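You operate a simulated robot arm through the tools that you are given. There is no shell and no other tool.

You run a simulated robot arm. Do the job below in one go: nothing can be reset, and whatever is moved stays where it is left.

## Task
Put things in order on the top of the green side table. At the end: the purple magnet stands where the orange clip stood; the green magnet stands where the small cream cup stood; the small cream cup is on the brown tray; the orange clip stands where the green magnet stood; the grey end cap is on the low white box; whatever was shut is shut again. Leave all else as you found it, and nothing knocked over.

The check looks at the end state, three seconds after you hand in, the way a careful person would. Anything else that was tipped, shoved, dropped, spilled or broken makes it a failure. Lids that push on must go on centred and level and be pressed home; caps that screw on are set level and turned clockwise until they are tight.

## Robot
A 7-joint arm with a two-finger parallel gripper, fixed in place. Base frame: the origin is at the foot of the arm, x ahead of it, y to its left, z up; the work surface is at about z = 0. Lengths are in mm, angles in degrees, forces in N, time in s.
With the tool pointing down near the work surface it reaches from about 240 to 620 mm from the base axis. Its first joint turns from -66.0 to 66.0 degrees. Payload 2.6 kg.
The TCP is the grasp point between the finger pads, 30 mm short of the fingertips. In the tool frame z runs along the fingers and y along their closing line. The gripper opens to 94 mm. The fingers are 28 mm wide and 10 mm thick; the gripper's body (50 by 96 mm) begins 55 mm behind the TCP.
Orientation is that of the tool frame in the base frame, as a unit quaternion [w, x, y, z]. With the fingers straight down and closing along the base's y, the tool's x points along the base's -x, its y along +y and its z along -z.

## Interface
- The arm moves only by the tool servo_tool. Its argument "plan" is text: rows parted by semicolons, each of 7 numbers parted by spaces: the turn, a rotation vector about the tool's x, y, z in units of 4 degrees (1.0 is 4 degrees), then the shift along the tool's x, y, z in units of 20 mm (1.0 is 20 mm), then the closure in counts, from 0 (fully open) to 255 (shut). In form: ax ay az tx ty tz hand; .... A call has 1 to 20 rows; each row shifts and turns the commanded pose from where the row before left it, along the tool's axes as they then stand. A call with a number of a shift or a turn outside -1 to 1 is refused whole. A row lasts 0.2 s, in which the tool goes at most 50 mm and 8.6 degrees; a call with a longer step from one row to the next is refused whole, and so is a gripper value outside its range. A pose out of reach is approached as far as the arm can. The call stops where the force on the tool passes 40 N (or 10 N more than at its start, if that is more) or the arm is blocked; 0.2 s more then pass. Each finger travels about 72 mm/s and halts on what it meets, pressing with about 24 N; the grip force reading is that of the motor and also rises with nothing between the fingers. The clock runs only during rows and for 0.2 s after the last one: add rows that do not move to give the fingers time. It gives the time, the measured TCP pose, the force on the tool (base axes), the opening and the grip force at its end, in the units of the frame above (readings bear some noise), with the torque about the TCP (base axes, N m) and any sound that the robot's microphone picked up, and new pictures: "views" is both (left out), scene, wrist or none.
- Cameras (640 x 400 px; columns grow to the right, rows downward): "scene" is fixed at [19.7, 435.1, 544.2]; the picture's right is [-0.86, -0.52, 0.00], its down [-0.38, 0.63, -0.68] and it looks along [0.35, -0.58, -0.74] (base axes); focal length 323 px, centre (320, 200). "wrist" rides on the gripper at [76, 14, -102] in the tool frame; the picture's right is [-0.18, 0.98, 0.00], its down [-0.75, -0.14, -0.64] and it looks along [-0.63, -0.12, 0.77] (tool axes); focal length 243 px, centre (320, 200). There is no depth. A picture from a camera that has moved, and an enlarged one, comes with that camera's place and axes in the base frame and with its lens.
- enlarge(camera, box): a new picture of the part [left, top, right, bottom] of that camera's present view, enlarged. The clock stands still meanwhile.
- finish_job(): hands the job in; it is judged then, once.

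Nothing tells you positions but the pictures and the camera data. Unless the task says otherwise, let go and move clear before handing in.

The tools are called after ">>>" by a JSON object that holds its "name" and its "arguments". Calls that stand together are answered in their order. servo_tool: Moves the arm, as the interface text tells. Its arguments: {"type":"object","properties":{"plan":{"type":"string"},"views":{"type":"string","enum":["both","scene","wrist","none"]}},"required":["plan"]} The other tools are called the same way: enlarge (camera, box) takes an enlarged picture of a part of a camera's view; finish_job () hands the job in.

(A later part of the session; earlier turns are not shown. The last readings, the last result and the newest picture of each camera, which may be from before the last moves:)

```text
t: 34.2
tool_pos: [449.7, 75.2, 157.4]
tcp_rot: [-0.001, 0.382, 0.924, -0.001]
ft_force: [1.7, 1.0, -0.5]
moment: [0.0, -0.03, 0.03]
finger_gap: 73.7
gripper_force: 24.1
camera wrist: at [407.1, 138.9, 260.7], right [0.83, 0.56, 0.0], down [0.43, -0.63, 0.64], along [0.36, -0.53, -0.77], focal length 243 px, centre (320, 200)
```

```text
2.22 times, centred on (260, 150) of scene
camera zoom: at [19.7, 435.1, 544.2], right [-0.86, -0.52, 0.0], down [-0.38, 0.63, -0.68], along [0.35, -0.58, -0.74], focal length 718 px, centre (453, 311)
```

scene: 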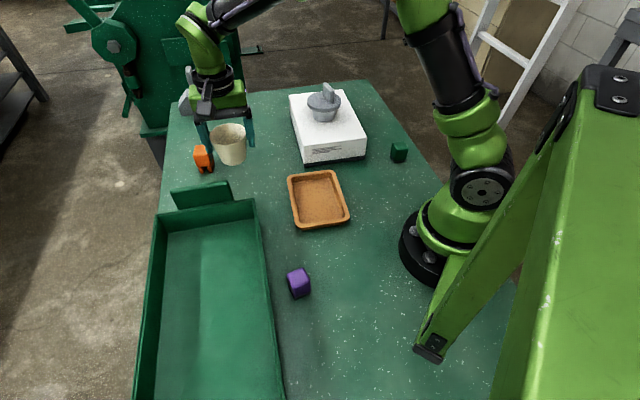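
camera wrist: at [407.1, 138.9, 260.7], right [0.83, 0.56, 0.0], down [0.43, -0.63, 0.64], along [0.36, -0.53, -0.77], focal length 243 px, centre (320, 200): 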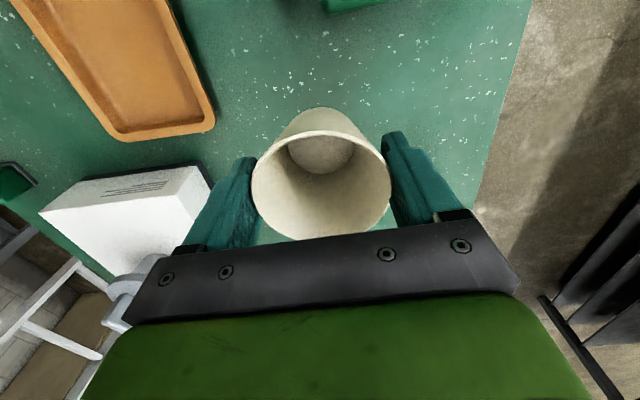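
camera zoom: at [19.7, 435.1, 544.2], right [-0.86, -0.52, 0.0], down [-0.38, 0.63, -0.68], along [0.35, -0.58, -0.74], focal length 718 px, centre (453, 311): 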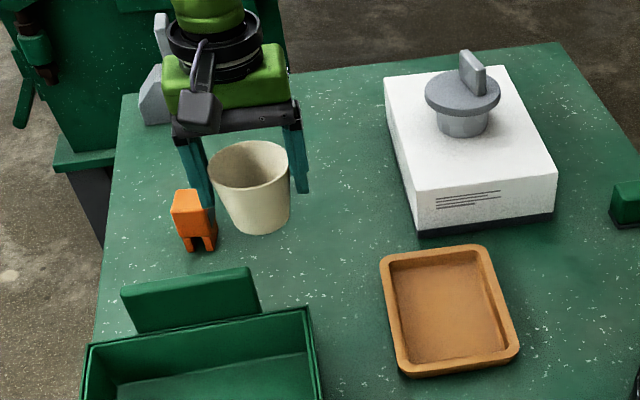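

The cup hangs upright. I'll carry it over the centre of the tray, near (282, 15).

>>> {"name": "servo_tool", "arguments": {"plan": "0 0 0 0.2 -0.4 0 100; 0 0 0 0.42 -0.9 0 100; 0 0 0 0.42 -0.9 0 100; 0 0 0 0.42 -0.9 0 100; 0 0 0 0.42 -0.9 0 100; 0 0 0 0.42 -0.9 0 100; 0 0 0 0.42 -0.9 0 100; 0 0 0 0.42 -0.9 0 100; 0 0 0 0.42 -0.9 0 100; 0 0 0 0.26 -0.46 0 100; 0 0 0 0 0 0 100; 0 0 0 0 0 0 100", "views": "both"}}

>>> {"name": "enlarge", "arguments": {"camera": "scene", "box": [250, 100, 390, 260]}}

```text
t: 36.8
tool_pos: [281.4, 14.0, 157.4]
tcp_rot: [0.0, 0.383, 0.924, -0.001]
ft_force: [0.2, -0.4, 0.2]
moment: [0.01, 0.02, -0.02]
finger_gap: 73.7
gripper_force: 23.9
camera wrist: at [238.8, 79.5, 260.3], right [0.83, 0.56, 0.0], down [0.43, -0.63, 0.64], along [0.36, -0.53, -0.77], focal length 243 px, centre (320, 200)
```

scene: 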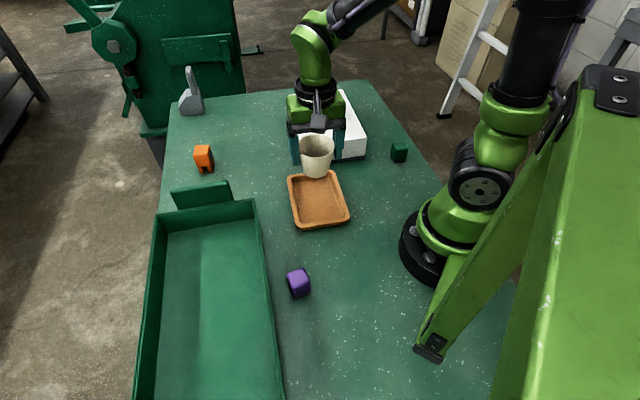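
wrist: 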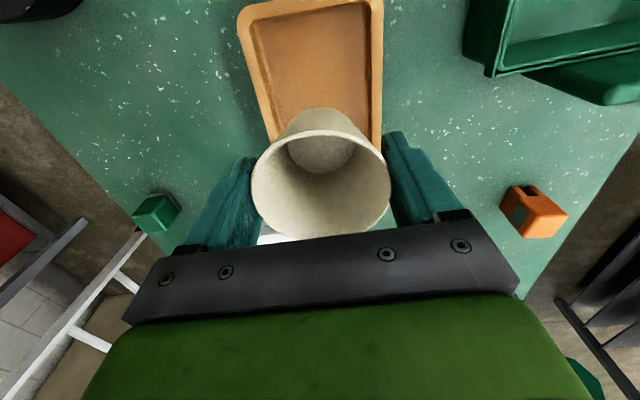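

```text
2.50 times, centred on (320, 180) of scene
camera zoom: at [19.7, 435.1, 544.2], right [-0.86, -0.52, 0.0], down [-0.38, 0.63, -0.68], along [0.35, -0.58, -0.74], focal length 808 px, centre (320, 250)
```

zoom: 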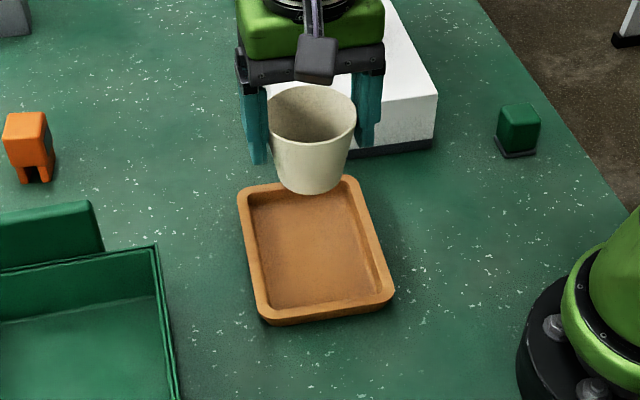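

The cup is over the tray's middle. I'll lower it to just above the tray floor and then creep down.

>>> {"name": "servo_tool", "arguments": {"plan": "0 0 0 0 0 0.6 100; 0 0 0 0 0 0.9 100; 0 0 0 0 0 0.9 100; 0 0 0 0 0 0.9 100; 0 0 0 0 0 0.6 100; 0 0 0 0 0 0.4 100; 0 0 0 0 0 0 100; 0 0 0 0 0 0 100", "views": "both"}}

>>> {"name": "enlarge", "arguments": {"camera": "scene", "box": [260, 110, 380, 250]}}

```text
t: 38.6
tool_pos: [281.3, 14.3, 71.0]
tcp_rot: [0.0, 0.382, 0.924, -0.001]
ft_force: [0.2, -0.7, -0.4]
moment: [0.03, -0.01, 0.02]
finger_gap: 73.8
gripper_force: 24.2
camera wrist: at [238.8, 79.2, 174.4], right [0.83, 0.56, 0.0], down [0.43, -0.63, 0.64], along [0.36, -0.53, -0.77], focal length 243 px, centre (320, 200)
```

scene: 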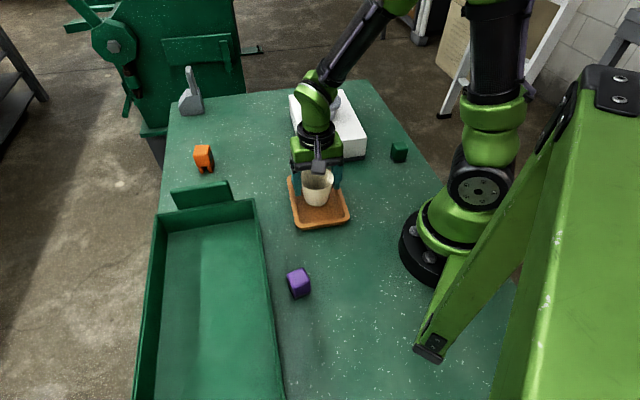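
wrist: 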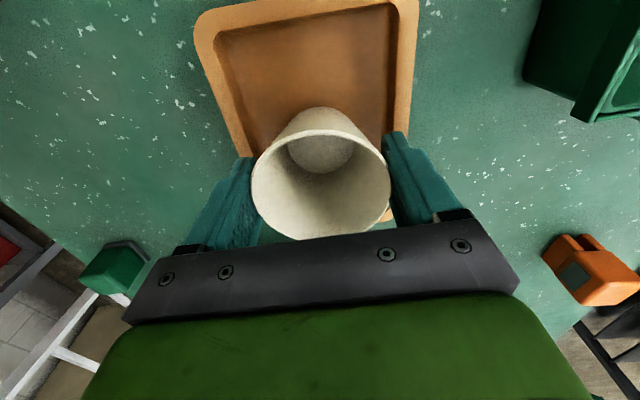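

```text
2.86 times, centred on (320, 180) of scene
camera zoom: at [19.7, 435.1, 544.2], right [-0.86, -0.52, 0.0], down [-0.38, 0.63, -0.68], along [0.35, -0.58, -0.74], focal length 924 px, centre (320, 257)
```

zoom: 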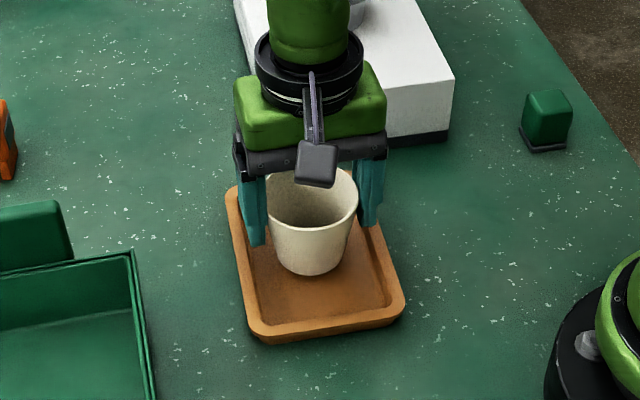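

The cup is inside the tray's rim, a few mm above the floor. I'll creep down and watch the force.

>>> {"name": "servo_tool", "arguments": {"plan": "0 0 0 0 0 0.1 100; 0 0 0 0 0 0.1 100; 0 0 0 0 0 0 100", "views": "none"}}

```text
t: 39.4
tool_pos: [282.6, 14.5, 68.0]
tcp_rot: [0.0, 0.383, 0.924, 0.001]
ft_force: [0.7, -0.2, 0.0]
moment: [0.0, 0.0, 0.0]
finger_gap: 73.4
gripper_force: 23.5
```

>>> {"name": "servo_tool", "arguments": {"plan": "0 0 0 0 0 0.1 100; 0 0 0 0 0 0.05 100; 0 0 0 0 0 0 100", "views": "none"}}

```text
t: 40.2
tool_pos: [282.0, 15.8, 64.3]
tcp_rot: [0.0, 0.383, 0.924, 0.0]
ft_force: [-0.8, 0.6, -1.0]
moment: [0.04, 0.0, -0.01]
finger_gap: 73.1
gripper_force: 23.8
```

>>> {"name": "servo_tool", "arguments": {"plan": "0 0 0 0 0 0.06 100; 0 0 0 0 0 0.04 100; 0 0 0 0 0 0 100", "views": "none"}}

```text
t: 41.0
tool_pos: [281.6, 15.4, 62.1]
tcp_rot: [0.001, 0.382, 0.924, 0.0]
ft_force: [0.6, -0.2, -0.9]
moment: [0.04, -0.02, -0.02]
finger_gap: 73.5
gripper_force: 24.4
```

>>> {"name": "servo_tool", "arguments": {"plan": "0 0 0 0 0 0.05 100; 0 0 0 0 0 0.05 100; 0 0 0 0 0 0 100", "views": "both"}}

>>> {"name": "enlarge", "arguments": {"camera": "scene", "box": [260, 110, 380, 250]}}

```text
t: 41.8
tool_pos: [282.9, 15.2, 61.0]
tcp_rot: [0.002, 0.383, 0.924, 0.001]
ft_force: [-2.8, -1.5, 18.8]
moment: [0.01, -0.03, 0.01]
finger_gap: 73.0
gripper_force: 23.9
camera wrist: at [239.5, 78.9, 164.1], right [0.83, 0.56, 0.0], down [0.43, -0.63, 0.64], along [0.36, -0.53, -0.77], focal length 243 px, centre (320, 200)
```

scene: 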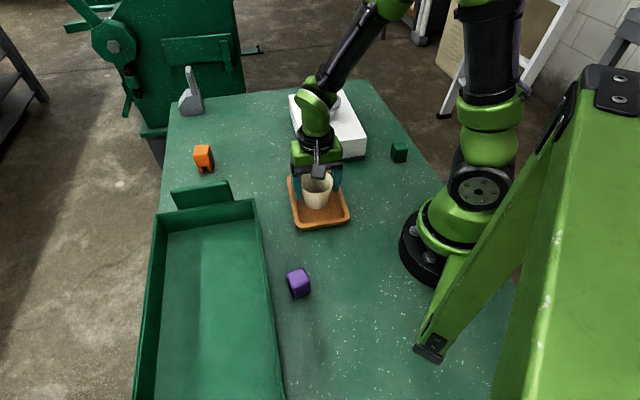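
wrist: 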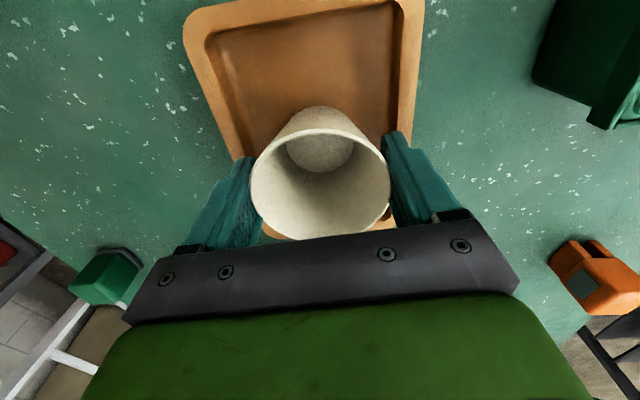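

```text
2.86 times, centred on (320, 180) of scene
camera zoom: at [19.6, 435.1, 544.2], right [-0.86, -0.52, 0.0], down [-0.38, 0.63, -0.68], along [0.35, -0.58, -0.74], focal length 924 px, centre (320, 257)
```

zoom: 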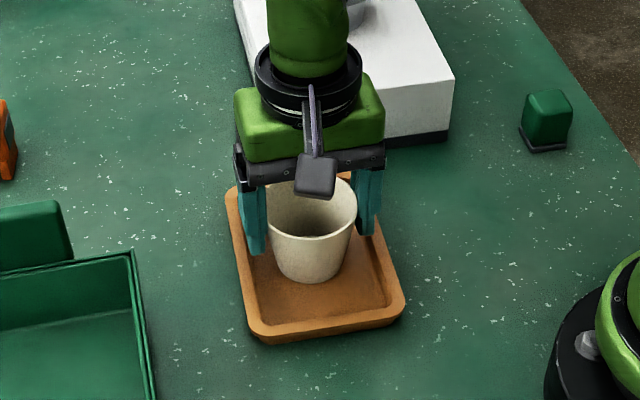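

The cup sits on the tray floor (19 N). I'll ease off, open, and rise.

>>> {"name": "servo_tool", "arguments": {"plan": "0 0 0 0 0 -0.06 100; 0 0 0 0 0 0 60; 0 0 0 0 0 0 30; 0 0 0 0 0 0 0; 0 0 0 0 0 0 0; 0 0 0 0 0 -0.5 0; 0 0 0 0 0 -1 0; 0 0 0 0 0 -1 0; 0 0 0 0 0 -1 0; 0 0 0 0 0 -1 0; 0 0 0 0 0 -1 0; 0 0 0 0 0 0 0", "views": "both"}}

>>> {"name": "enlarge", "arguments": {"camera": "scene", "box": [260, 110, 420, 250]}}

```text
t: 44.4
tool_pos: [281.8, 13.1, 172.5]
tcp_rot: [0.0, 0.382, 0.924, 0.0]
ft_force: [-0.8, 1.0, 0.9]
moment: [0.0, -0.01, 0.0]
finger_gap: 94.0
gripper_force: 0.0
camera wrist: at [238.5, 78.9, 275.0], right [0.83, 0.56, 0.0], down [0.43, -0.63, 0.64], along [0.36, -0.53, -0.77], focal length 243 px, centre (320, 200)
```

scene: 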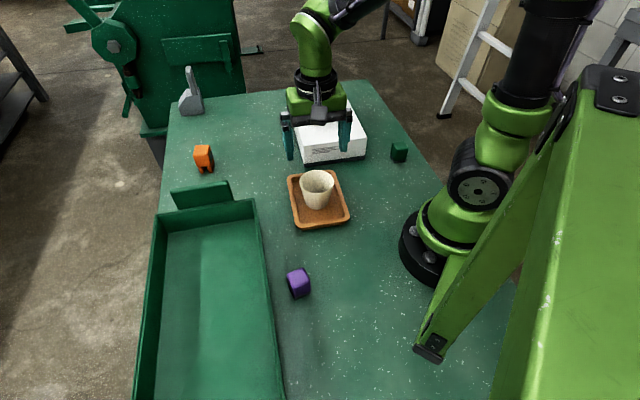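
wrist: 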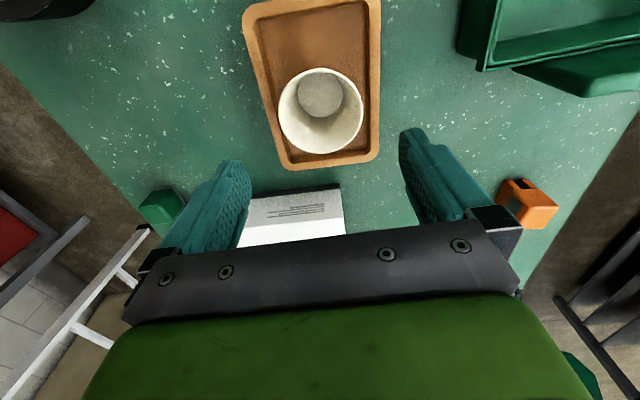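

```text
2.86 times, centred on (340, 180) of scene
camera zoom: at [19.7, 435.1, 544.2], right [-0.86, -0.52, 0.0], down [-0.38, 0.63, -0.68], along [0.35, -0.58, -0.74], focal length 924 px, centre (263, 257)
```

zoom: 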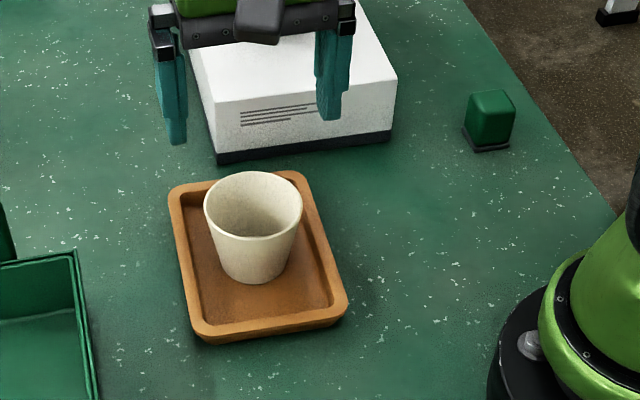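

The cup stands upright on the tray. Next is the green magnet, near (180, -221); I'll move above it to see its exact place and orientation.

>>> {"name": "servo_tool", "arguments": {"plan": "0 0 0 -0.39 -0.99 0 0; 0 0 0 -0.39 -0.99 0 0; 0 0 0 -0.39 -0.99 0 0; 0 0 0 -0.39 -0.99 0 0; 0 0 0 -0.39 -0.99 0 0; 0 0 0 -0.39 -0.99 0 0; 0 0 0 -0.39 -0.99 0 0; 0 0 0 -0.39 -0.99 0 0; 0 0 0 -0.39 -0.99 0 0; 0 0 0 -0.39 -0.99 0 0; 0 0 0 -0.39 -0.99 0 0; 0 0 0 -0.39 -0.99 0 0; 0 0 0 0 0 0 0; 0 0 0 0 0 0 0", "views": "both"}}

>>> {"name": "enlarge", "arguments": {"camera": "wrist", "box": [260, 30, 380, 150]}}

>>> {"name": "enlarge", "arguments": {"camera": "scene", "box": [380, 130, 420, 170]}}

```text
t: 47.4
tool_pos: [180.5, -219.6, 172.7]
tcp_rot: [0.0, 0.383, 0.924, 0.0]
ft_force: [-0.2, 0.7, 0.9]
moment: [0.02, 0.0, 0.02]
finger_gap: 94.0
gripper_force: 0.0
camera wrist: at [137.1, -154.6, 275.3], right [0.83, 0.56, 0.0], down [0.43, -0.63, 0.64], along [0.36, -0.53, -0.77], focal length 243 px, centre (320, 200)
```

scene: 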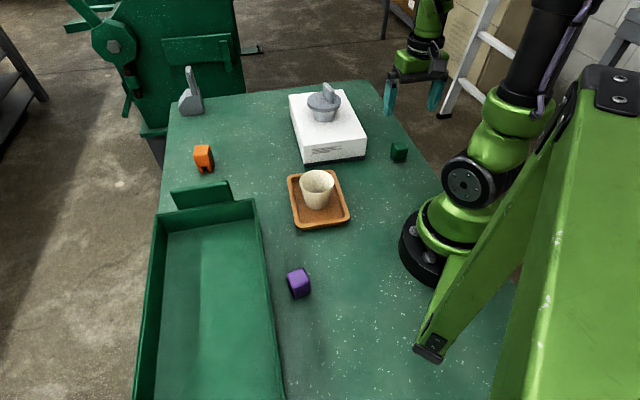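
wrist: 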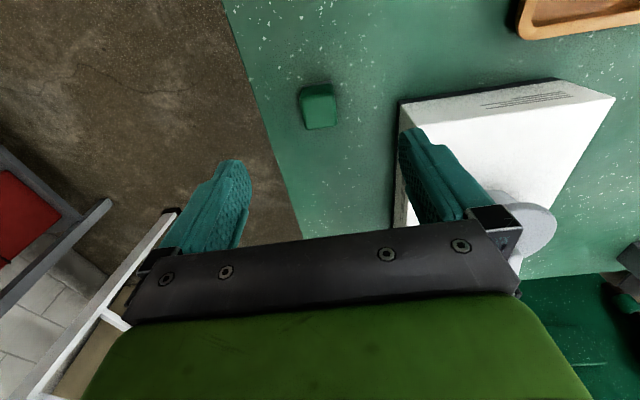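

```text
3.33 times, centred on (320, 90) of wrist
camera zoom: at [137.1, -154.6, 275.3], right [0.83, 0.56, 0.0], down [0.43, -0.63, 0.64], along [0.36, -0.53, -0.77], focal length 809 px, centre (320, 567)
```

zoom: 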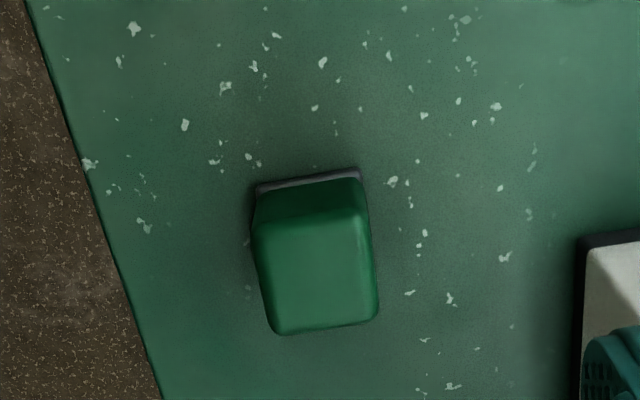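

```text
10.00 times, centred on (400, 150) of scene
camera zoom: at [19.7, 435.1, 544.2], right [-0.86, -0.52, 0.0], down [-0.38, 0.63, -0.68], along [0.35, -0.58, -0.74], focal length 3232 px, centre (-480, 700)
```

zoom: 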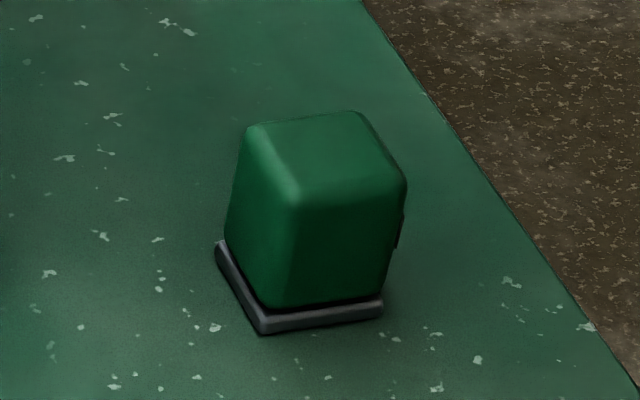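

The green magnet is a block about 33 mm square and 40 mm high at about (183, -225), aligned with the gripper within 2°. I'll lower partway and refine.

>>> {"name": "servo_tool", "arguments": {"plan": "0 0 0.4 -0.34 -0.13 0 0; 0 0 0 0 0 1 0; 0 0 0 0 0 1 0; 0 0 0 0 0 1 0; 0 0 0 0 0 0.9 0; 0 0 0 0 0 0 0; 0 0 0 0 0 0 0", "views": "both"}}

>>> {"name": "enlarge", "arguments": {"camera": "wrist", "box": [240, 70, 400, 190]}}

```text
t: 49.0
tool_pos: [182.7, -226.3, 94.2]
tcp_rot: [0.0, 0.396, 0.918, 0.0]
ft_force: [0.5, -0.1, 0.1]
moment: [0.01, 0.0, 0.02]
finger_gap: 93.9
gripper_force: 0.1
camera wrist: at [141.2, -160.8, 197.0], right [0.84, 0.54, 0.0], down [0.41, -0.64, 0.64], along [0.35, -0.54, -0.77], focal length 243 px, centre (320, 200)
```

scene: 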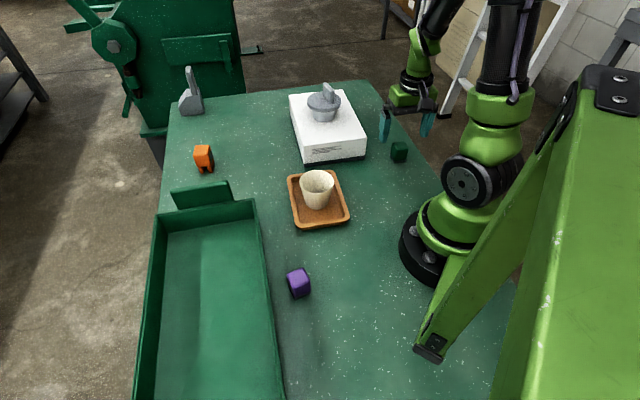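
wrist: 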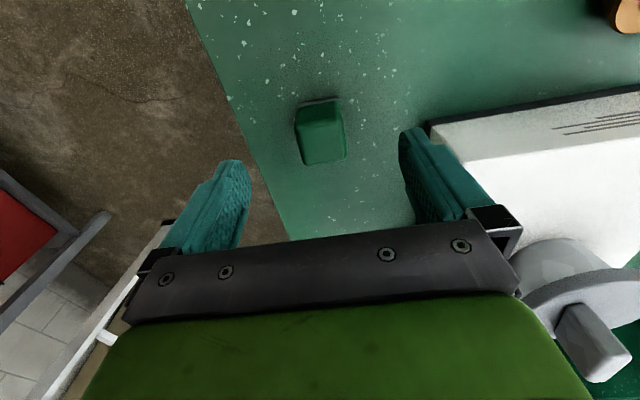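

```text
3.33 times, centred on (320, 130) of wrist
camera zoom: at [141.2, -160.8, 197.0], right [0.84, 0.54, 0.0], down [0.41, -0.64, 0.64], along [0.35, -0.54, -0.77], focal length 809 px, centre (320, 433)
```

zoom: 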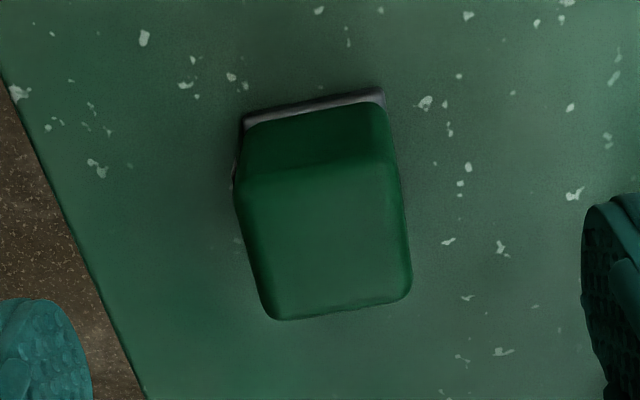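

The magnet is centred between the fingers. I'll lower to fingertip height about 10 mm over the table and close.

>>> {"name": "servo_tool", "arguments": {"plan": "0 0 0 0 0.06 0.9 0; 0 0 0 0 0 0.9 0; 0 0 0 0 0 0.6 0; 0 0 0 0 0 0.3 0; 0 0 0 0 0 0 0; 0 0 0 0 0 0 0", "views": "both"}}

>>> {"name": "enlarge", "arguments": {"camera": "scene", "box": [340, 60, 460, 180]}}

```text
t: 50.4
tool_pos: [183.6, -225.5, 39.4]
tcp_rot: [0.0, 0.396, 0.918, 0.0]
ft_force: [-0.3, -0.6, -0.4]
moment: [-0.01, 0.02, 0.02]
finger_gap: 94.1
gripper_force: 0.1
camera wrist: at [142.6, -159.8, 143.1], right [0.84, 0.54, 0.0], down [0.42, -0.64, 0.64], along [0.35, -0.54, -0.77], focal length 243 px, centre (320, 200)
```

scene: 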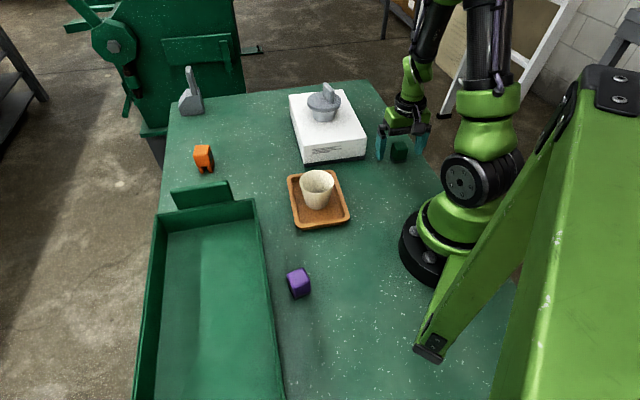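
wrist: 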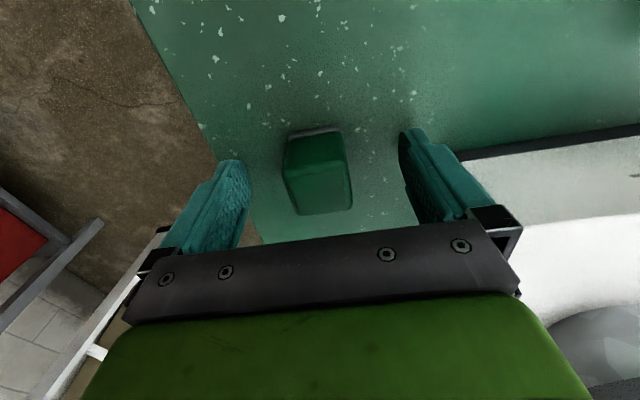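

```text
3.33 times, centred on (400, 120) of scene
camera zoom: at [19.7, 435.1, 544.2], right [-0.86, -0.52, 0.0], down [-0.38, 0.63, -0.68], along [0.35, -0.58, -0.74], focal length 1077 px, centre (53, 467)
```

zoom: 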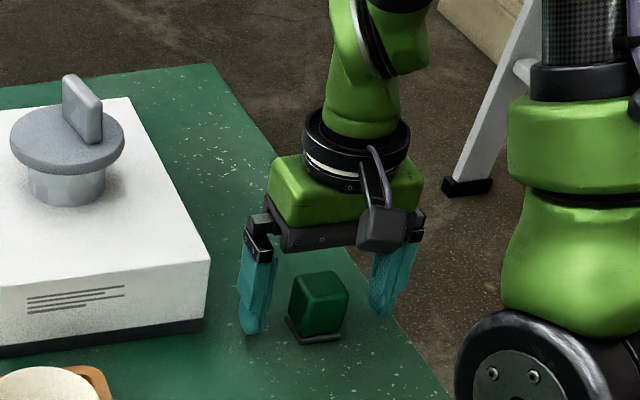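

Good alignment. Closing on the green magnet now.

>>> {"name": "servo_tool", "arguments": {"plan": "0 0 0 0 0 0 100; 0 0 0 0 0 0 160; 0 0 0 0 0 0 220; 0 0 0 0 0 0 220; 0 0 0 0 0 0 220", "views": "both"}}

>>> {"name": "enlarge", "arguments": {"camera": "scene", "box": [370, 100, 440, 180]}}

```text
t: 51.6
tool_pos: [184.5, -226.3, 41.0]
tcp_rot: [0.0, 0.396, 0.918, 0.0]
ft_force: [-0.5, 0.4, -1.3]
moment: [0.01, -0.02, 0.02]
finger_gap: 37.7
gripper_force: 24.4
camera wrist: at [142.6, -159.9, 143.2], right [0.84, 0.54, 0.0], down [0.41, -0.64, 0.64], along [0.35, -0.54, -0.77], focal length 243 px, centre (320, 200)
```

scene: 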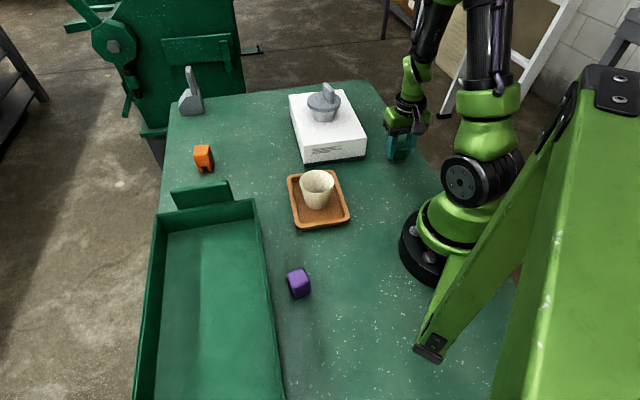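
wrist: 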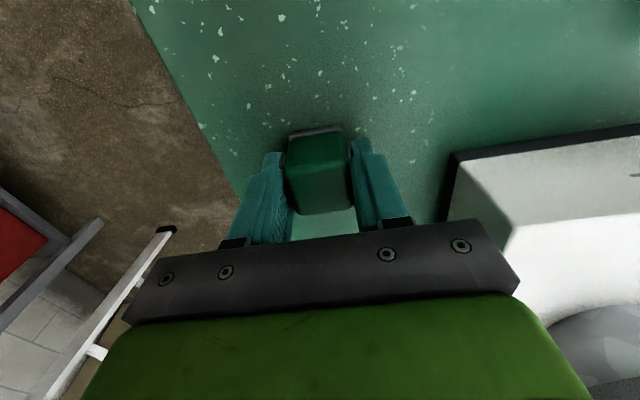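

```text
5.00 times, centred on (405, 140) of scene
camera zoom: at [19.7, 435.1, 544.2], right [-0.86, -0.52, 0.0], down [-0.38, 0.63, -0.68], along [0.35, -0.58, -0.74], focal length 1616 px, centre (-105, 500)
```

zoom: 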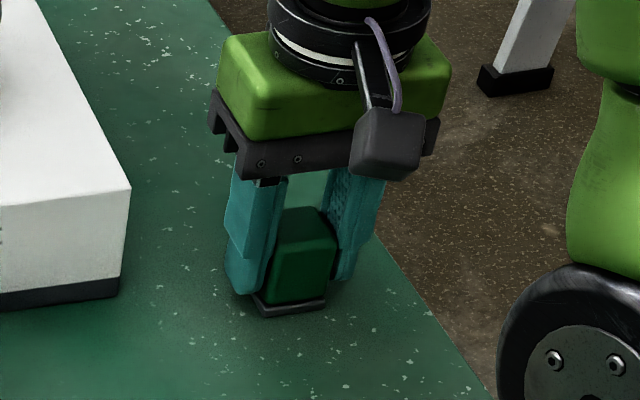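

Gripped (37.7 mm). I'll lift slowly and check.

>>> {"name": "servo_tool", "arguments": {"plan": "0 0 0 0 0 -0.2 220; 0 0 0 0 0 -0.4 220; 0 0 0 0 0 -0.6 220; 0 0 0 0 0 -0.8 220; 0 0 0 0 0 -1 220; 0 0 0 0 0 -1 220; 0 0 0 0 0 -1 220; 0 0 0 0 0 -1 220; 0 0 0 0 0 -0.8 220; 0 0 0 0 0 0 220; 0 0 0 0 0 0 220", "views": "both"}}

>>> {"name": "enlarge", "arguments": {"camera": "scene", "box": [360, 50, 460, 180]}}

```text
t: 54.0
tool_pos: [182.6, -227.3, 175.6]
tcp_rot: [-0.001, 0.395, 0.919, 0.0]
ft_force: [0.3, -0.1, -1.1]
moment: [-0.01, 0.01, -0.02]
finger_gap: 37.9
gripper_force: 23.8
camera wrist: at [142.6, -160.3, 278.6], right [0.84, 0.54, 0.0], down [0.41, -0.64, 0.64], along [0.35, -0.54, -0.77], focal length 243 px, centre (320, 200)
```

scene: 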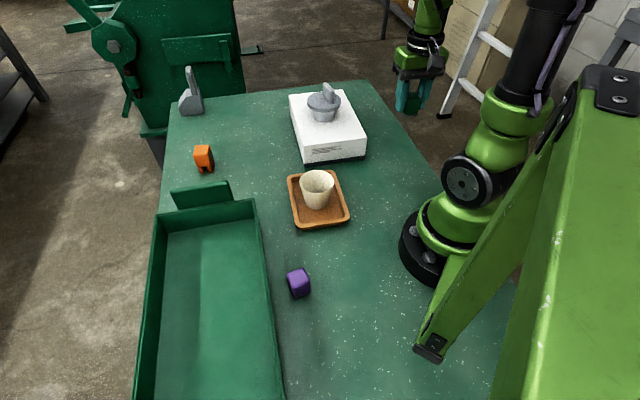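
wrist: 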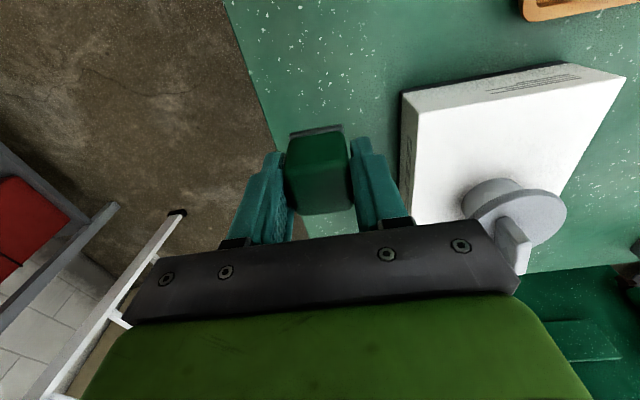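

```text
3.08 times, centred on (410, 115) of scene
camera zoom: at [19.7, 435.1, 544.2], right [-0.86, -0.52, 0.0], down [-0.38, 0.63, -0.68], along [0.35, -0.58, -0.74], focal length 994 px, centre (43, 462)
```

zoom: 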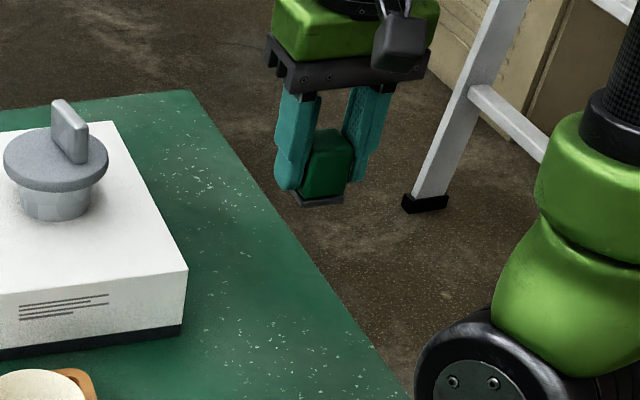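

The magnet is held upright. I'll carry it to where the cup stood, (451, 74).

>>> {"name": "servo_tool", "arguments": {"plan": "0 0 0 0.085 0.6 -0.3 220; 0 0 0 0.085 1 -0.3 220; 0 0 0 0.085 1 -0.3 220; 0 0 0 0.085 1 0 220; 0 0 0 0.085 1 0 220; 0 0 0 0.085 1 0 220; 0 0 0 0.085 1 0 220; 0 0 0 0.085 1 0 220; 0 0 0 0.085 1 0 220; 0 0 0 0.085 1 0 220; 0 0 0 0.085 1 0 220; 0 0 0 0.085 1 0 220; 0 0 0 0.085 1 0 220; 0 0 0 0.085 1 0 220; 0 0 0 0.085 1 0 220; 0 0 0 0.085 1 0 220; 0 0 0 0.085 1 0 220; 0 0 0 0.085 1 0 220; 0 0 0 0.085 1 0 220; 0 0 0 0.085 1 0 220", "views": "both"}}

```text
t: 58.2
tool_pos: [445.8, 69.1, 193.7]
tcp_rot: [0.0, 0.396, 0.918, 0.001]
ft_force: [0.1, 1.1, -0.5]
moment: [0.0, -0.01, -0.01]
finger_gap: 37.7
gripper_force: 24.1
camera wrist: at [403.4, 134.6, 297.0], right [0.84, 0.54, 0.0], down [0.41, -0.65, 0.64], along [0.35, -0.54, -0.77], focal length 243 px, centre (320, 200)
```

scene: 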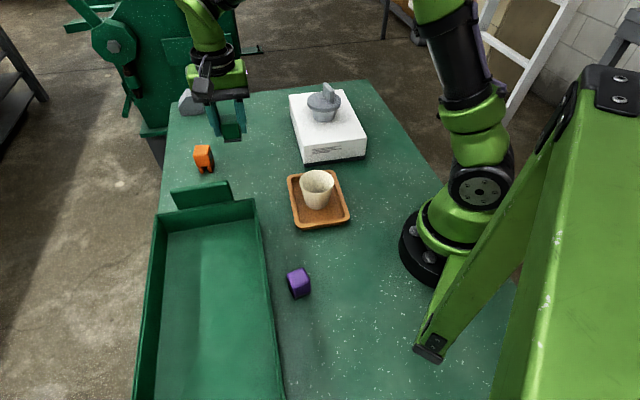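
wrist: 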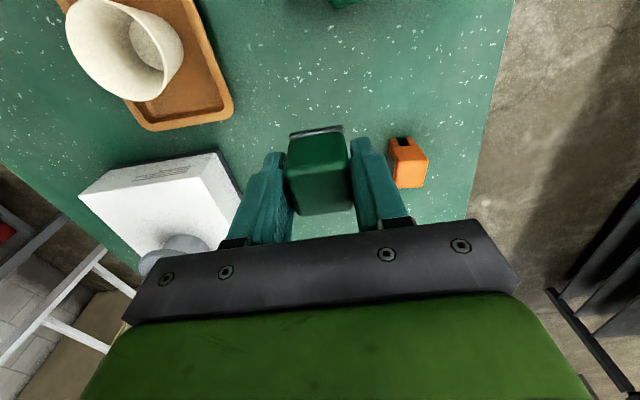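

I'm 7 mm short of the spot. I'll correct that and lower to just above the table.

>>> {"name": "servo_tool", "arguments": {"plan": "0 0 0 0 0.37 0.5 220; 0 0 0 0 0 1 220; 0 0 0 0 0 1 220; 0 0 0 0 0 1 220; 0 0 0 0 0 1 220; 0 0 0 0 0 1 220; 0 0 0 0 0 1 220; 0 0 0 0 0 0.7 220; 0 0 0 0 0 0.2 220; 0 0 0 0 0 0 220; 0 0 0 0 0 0 220", "views": "both"}}

>>> {"name": "enlarge", "arguments": {"camera": "scene", "box": [160, 110, 290, 210]}}

```text
t: 60.6
tool_pos: [450.6, 72.9, 45.5]
tcp_rot: [-0.001, 0.395, 0.919, -0.001]
ft_force: [0.1, -0.1, -0.3]
moment: [0.01, -0.01, 0.01]
finger_gap: 37.4
gripper_force: 24.5
camera wrist: at [409.5, 139.5, 148.6], right [0.84, 0.54, 0.0], down [0.41, -0.64, 0.64], along [0.35, -0.54, -0.77], focal length 243 px, centre (320, 200)
```

scene: 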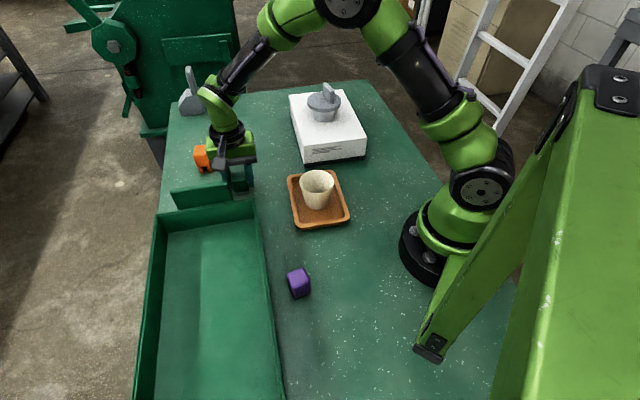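
wrist: 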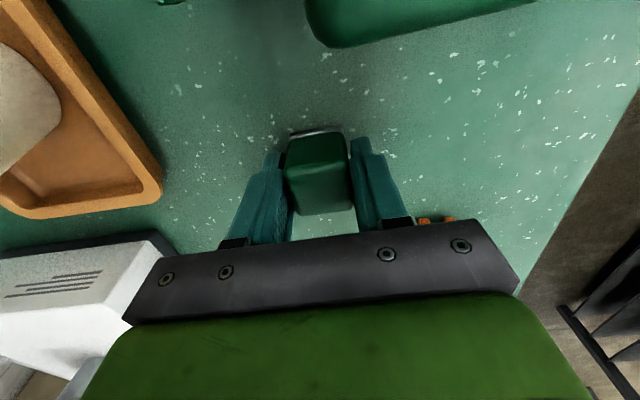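

```text
4.00 times, centred on (225, 160) of scene
camera zoom: at [19.7, 435.1, 544.2], right [-0.86, -0.52, 0.0], down [-0.38, 0.63, -0.68], along [0.35, -0.58, -0.74], focal length 1293 px, centre (700, 360)
```

zoom: 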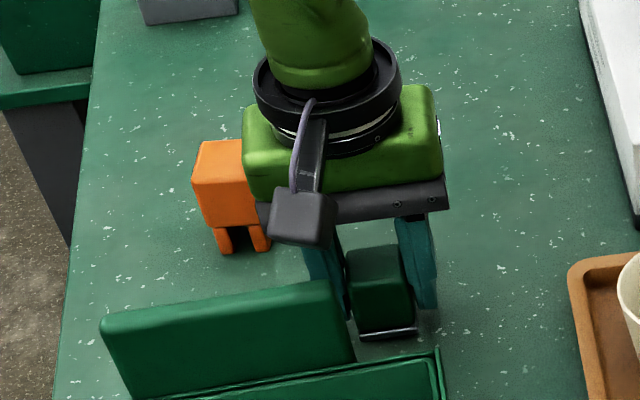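

The magnet is a few mm above the table at the cup's old spot. Creeping down.

>>> {"name": "servo_tool", "arguments": {"plan": "0 0 0 0 0.03 0.1 220; 0 0 0 0 0 0.05 220; 0 0 0 0 0 0 220", "views": "none"}}

```text
t: 61.4
tool_pos: [450.9, 73.3, 42.1]
tcp_rot: [0.001, 0.396, 0.918, 0.0]
ft_force: [-0.2, -0.2, -0.8]
moment: [0.01, 0.0, 0.01]
finger_gap: 37.6
gripper_force: 23.8
```

>>> {"name": "servo_tool", "arguments": {"plan": "0 0 0 0 0 0.06 220; 0 0 0 0 0 0.04 220; 0 0 0 0 0 0 220", "views": "none"}}

```text
t: 62.2
tool_pos: [451.5, 73.9, 41.0]
tcp_rot: [0.0, 0.396, 0.918, 0.0]
ft_force: [0.2, 0.2, 0.2]
moment: [-0.01, 0.0, -0.02]
finger_gap: 37.7
gripper_force: 24.4
```

>>> {"name": "servo_tool", "arguments": {"plan": "0 0 0 0 0 0.06 220; 0 0 0 0 0 0.04 220; 0 0 0 0 0 0 220", "views": "none"}}

```text
t: 63.0
tool_pos: [452.8, 74.1, 40.8]
tcp_rot: [0.001, 0.397, 0.918, 0.001]
ft_force: [-7.3, -1.7, 22.4]
moment: [0.05, 0.18, -0.03]
finger_gap: 37.7
gripper_force: 24.4
```

On the table (22 N). Easing off, opening and rising.

>>> {"name": "servo_tool", "arguments": {"plan": "0 0 0 0 0 -0.07 220; 0 0 0 0 0 0 220; 0 0 0 0 0 0 140; 0 0 0 0 0 0 100; 0 0 0 0 0 0 60; 0 0 0 0 0 0 60; 0 0 0 0 0 -0.5 60; 0 0 0 0 0 -1 60; 0 0 0 0 0 -1 60; 0 0 0 0 0 -1 60; 0 0 0 0 0 -1 0; 0 0 0 0 0 -1 0; 0 0 0 0 0 -1 0; 0 0 0 0 0 0 0", "views": "both"}}

>>> {"name": "enlarge", "arguments": {"camera": "wrist", "box": [240, 40, 480, 220]}}

>>> {"name": "enlarge", "arguments": {"camera": "scene", "box": [160, 110, 290, 210]}}

```text
t: 66.0
tool_pos: [450.3, 74.8, 171.7]
tcp_rot: [0.0, 0.396, 0.918, -0.001]
ft_force: [0.5, 0.2, -0.4]
moment: [-0.04, 0.01, 0.03]
finger_gap: 94.1
gripper_force: 0.1
camera wrist: at [409.9, 139.9, 273.7], right [0.84, 0.54, 0.0], down [0.41, -0.64, 0.64], along [0.35, -0.54, -0.77], focal length 243 px, centre (320, 200)
```

scene: 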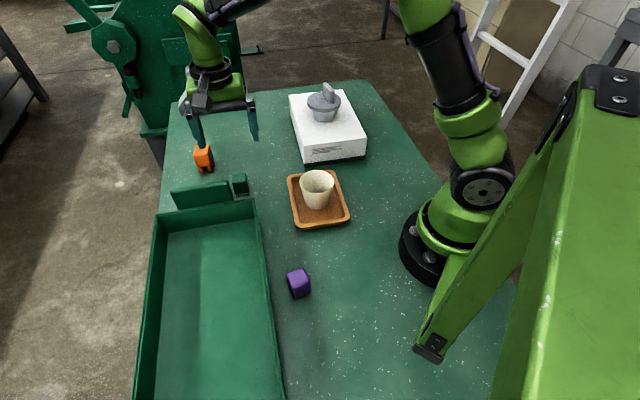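
wrist: 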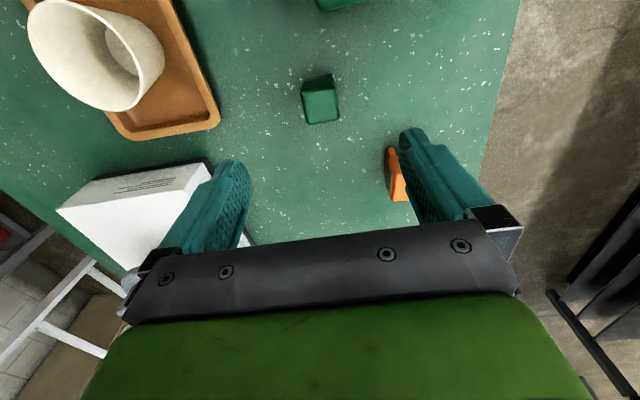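

```text
2.22 times, centred on (360, 130) of wrist
camera zoom: at [409.9, 139.9, 273.7], right [0.84, 0.54, 0.0], down [0.41, -0.64, 0.64], along [0.35, -0.54, -0.77], focal length 539 px, centre (231, 356)
```

zoom: 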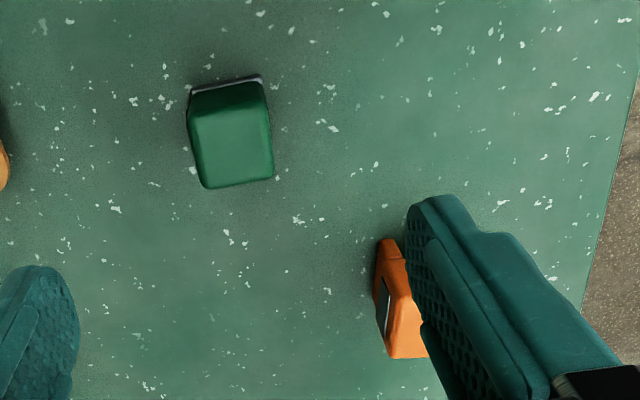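

```text
4.00 times, centred on (225, 160) of scene
camera zoom: at [19.7, 435.1, 544.2], right [-0.86, -0.52, 0.0], down [-0.38, 0.63, -0.68], along [0.35, -0.58, -0.74], focal length 1293 px, centre (700, 360)
```

zoom: 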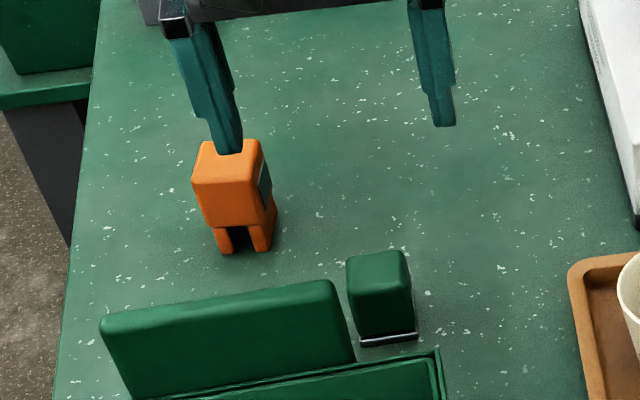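

The green magnet stands at the cup's old place, within about 2 mm. Now the orange clip: I take it to be a block of about 33 x 39 x 50 mm centred near (584, 57), turned about 36°. I'll align and hover above it.

>>> {"name": "servo_tool", "arguments": {"plan": "0 0 0.9 0 0 0 0; 0 0 0.93 0 0 0 0; 0 0 0 -0.9 0.97 0 0; 0 0 0 -0.95 0.98 0 0; 0 0 0 -0.95 0.98 0 0; 0 0 0 -0.95 0.98 0 0; 0 0 0 -0.9 0.97 0 0; 0 0 0 0 0 0 0; 0 0 0 0 0 0 0", "views": "both"}}

>>> {"name": "enlarge", "arguments": {"camera": "wrist", "box": [250, 50, 410, 170]}}

>>> {"name": "enlarge", "arguments": {"camera": "scene", "box": [180, 135, 230, 185]}}

```text
t: 68.0
tool_pos: [586.2, 55.8, 169.9]
tcp_rot: [0.0, 0.453, 0.892, 0.0]
ft_force: [0.1, -0.1, 0.2]
moment: [-0.01, -0.02, 0.01]
finger_gap: 93.9
gripper_force: 0.1
camera wrist: at [552.6, 126.4, 273.1], right [0.9, 0.43, 0.0], down [0.33, -0.69, 0.64], along [0.28, -0.58, -0.77], focal length 243 px, centre (320, 200)
```

scene: 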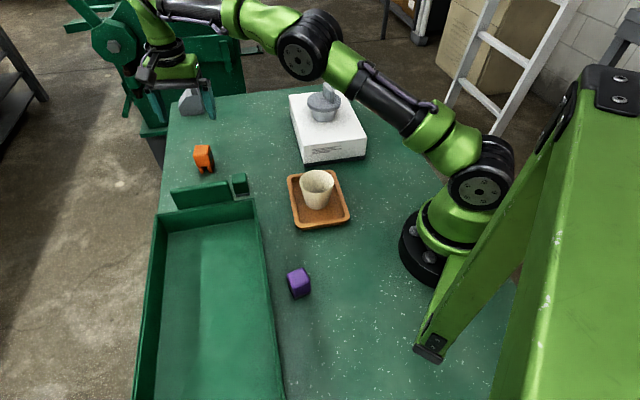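
wrist: 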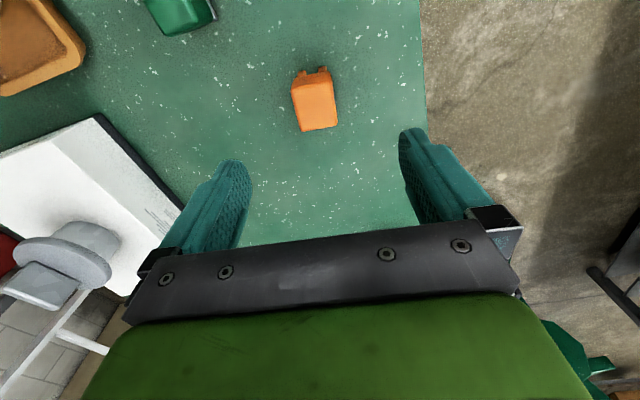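

```text
3.33 times, centred on (330, 110) of wrist
camera zoom: at [552.6, 126.4, 273.1], right [0.9, 0.43, 0.0], down [0.33, -0.69, 0.64], along [0.28, -0.58, -0.77], focal length 809 px, centre (287, 500)
```

zoom: 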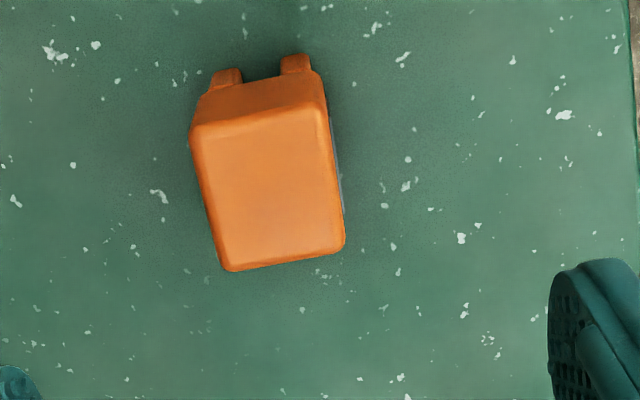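

```text
8.00 times, centred on (205, 160) of scene
camera zoom: at [19.7, 435.1, 544.2], right [-0.86, -0.52, 0.0], down [-0.38, 0.63, -0.68], along [0.35, -0.58, -0.74], focal length 2586 px, centre (1240, 520)
```

zoom: 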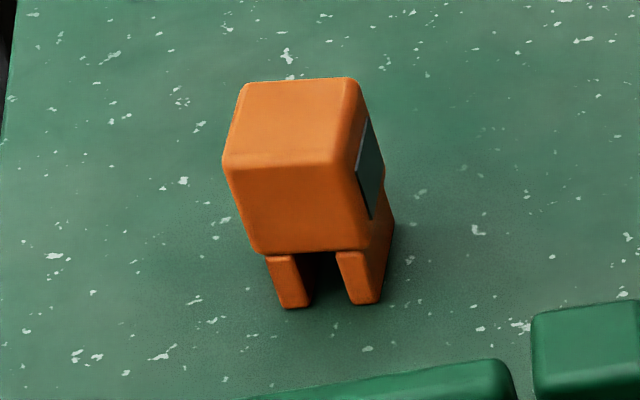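

The clip is aligned with the gripper within 1°, and its centre is about (581, 55.5). I'll correct and lower partway.

>>> {"name": "servo_tool", "arguments": {"plan": "0 0 0 0.13 -0.21 0.5 0; 0 0 0 0 0 1 0; 0 0 0 0 0 1 0; 0 0 0 0 0 0.7 0; 0 0 0 0 0 0 0; 0 0 0 0 0 0 0", "views": "wrist"}}

>>> {"name": "enlarge", "arguments": {"camera": "wrist", "box": [240, 70, 400, 190]}}

```text
t: 69.4
tool_pos: [580.0, 55.5, 106.2]
tcp_rot: [0.0, 0.453, 0.891, 0.0]
ft_force: [-0.1, 1.0, 0.8]
moment: [0.06, -0.02, -0.02]
finger_gap: 93.7
gripper_force: 0.0
camera wrist: at [547.6, 126.3, 209.0], right [0.9, 0.43, 0.0], down [0.33, -0.69, 0.64], along [0.28, -0.58, -0.77], focal length 243 px, centre (320, 200)
```

wrist: 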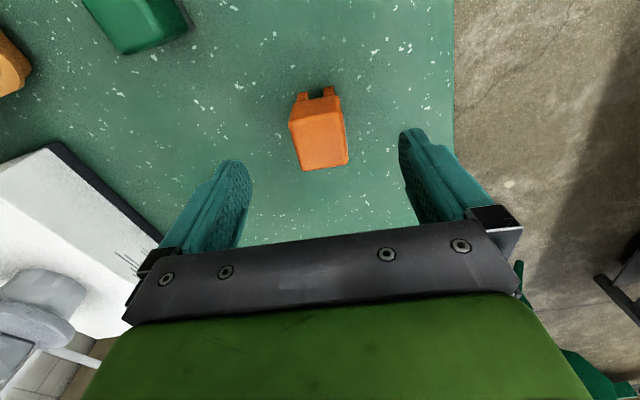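

```text
3.33 times, centred on (320, 130) of wrist
camera zoom: at [547.6, 126.3, 209.0], right [0.9, 0.43, 0.0], down [0.33, -0.69, 0.64], along [0.28, -0.58, -0.77], focal length 809 px, centre (320, 433)
```

zoom: 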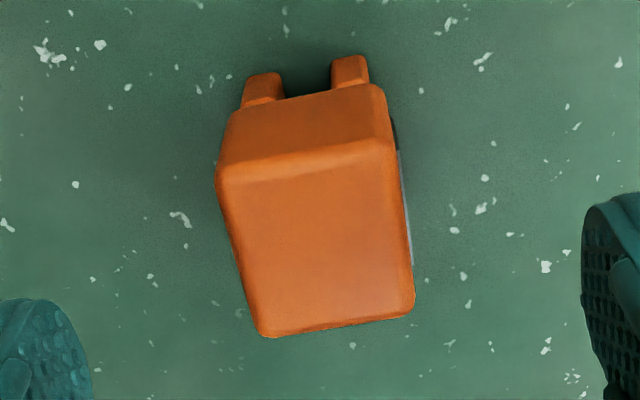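

Centred to within 2 mm. I'll turn 2°, lower to grip height and check before closing.

>>> {"name": "servo_tool", "arguments": {"plan": "0 0 -0.5 -0.06 0 0.6 0; 0 0 0 0 0 1 0; 0 0 0 0 0 1 0; 0 0 0 0 0 0.45 0; 0 0 0 0 0 0 0; 0 0 0 0 0 0 0", "views": "both"}}

>>> {"name": "enlarge", "arguments": {"camera": "scene", "box": [150, 100, 260, 190]}}

```text
t: 70.8
tool_pos: [580.1, 56.4, 45.3]
tcp_rot: [0.0, 0.438, 0.899, 0.0]
ft_force: [0.2, -0.7, 1.1]
moment: [-0.02, 0.02, -0.02]
finger_gap: 93.9
gripper_force: 0.2
camera wrist: at [545.8, 124.7, 148.6], right [0.89, 0.46, 0.0], down [0.35, -0.68, 0.64], along [0.3, -0.57, -0.77], focal length 243 px, centre (320, 200)
```

scene: 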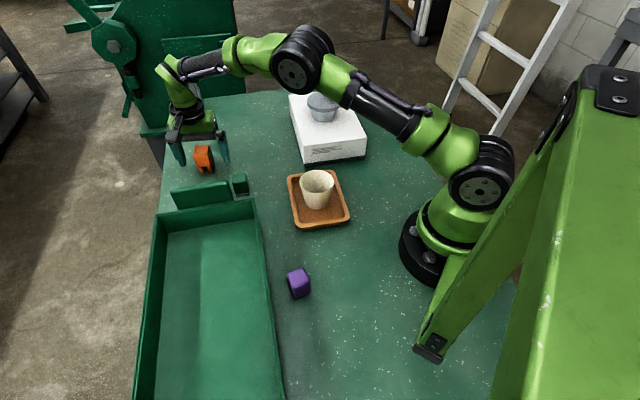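
wrist: 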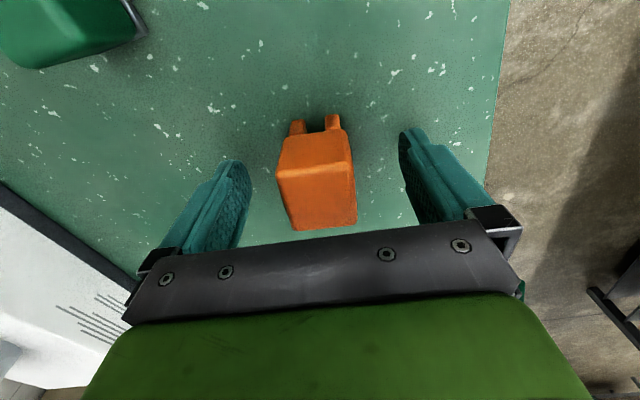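

```text
4.44 times, centred on (205, 145) of scene
camera zoom: at [19.7, 435.1, 544.2], right [-0.86, -0.52, 0.0], down [-0.38, 0.63, -0.68], along [0.35, -0.58, -0.74], focal length 1436 px, centre (831, 444)
```

zoom: 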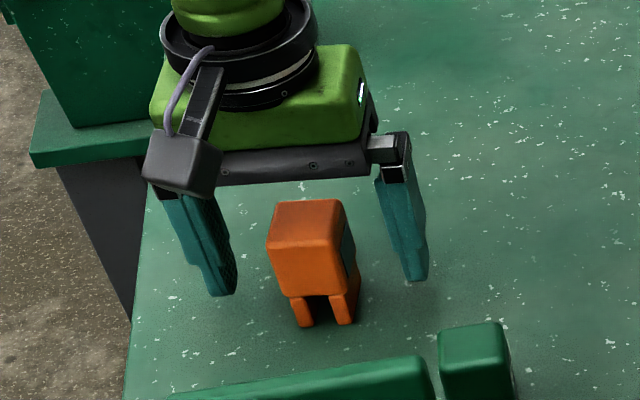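

The clip is between the fingers. A 2 mm nudge to centre the pads, then I'll close.

>>> {"name": "servo_tool", "arguments": {"plan": "0 0 0 -0.1 0 0 0; 0 0 0 0 0 0 100; 0 0 0 0 0 0 160; 0 0 0 0 0 0 220; 0 0 0 0 0 0 220; 0 0 0 0 0 0 220", "views": "wrist"}}

>>> {"name": "enlarge", "arguments": {"camera": "scene", "box": [150, 100, 260, 190]}}

```text
t: 72.2
tool_pos: [581.1, 54.5, 45.4]
tcp_rot: [0.001, 0.437, 0.899, 0.0]
ft_force: [-0.9, 0.0, -0.1]
moment: [-0.01, 0.01, 0.03]
finger_gap: 39.4
gripper_force: 24.4
camera wrist: at [546.8, 123.3, 148.7], right [0.89, 0.46, 0.0], down [0.35, -0.68, 0.64], along [0.3, -0.57, -0.77], focal length 243 px, centre (320, 200)
```

wrist: 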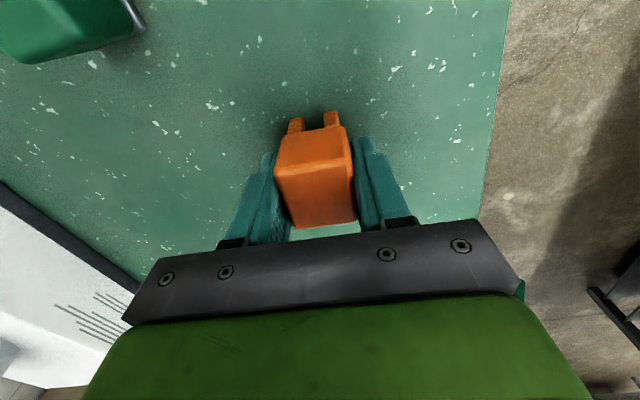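

```text
4.44 times, centred on (205, 145) of scene
camera zoom: at [19.7, 435.1, 544.2], right [-0.86, -0.52, 0.0], down [-0.38, 0.63, -0.68], along [0.35, -0.58, -0.74], focal length 1436 px, centre (831, 444)
```

zoom: 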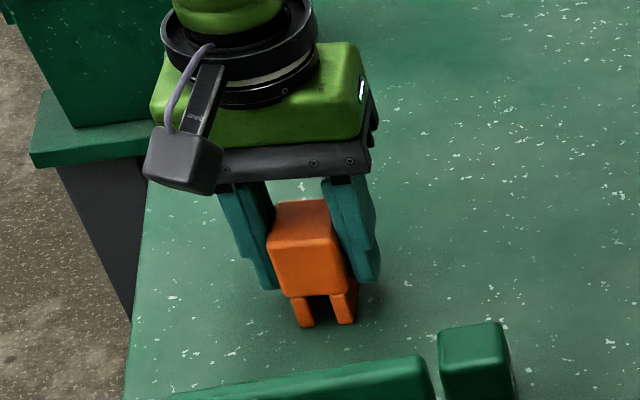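

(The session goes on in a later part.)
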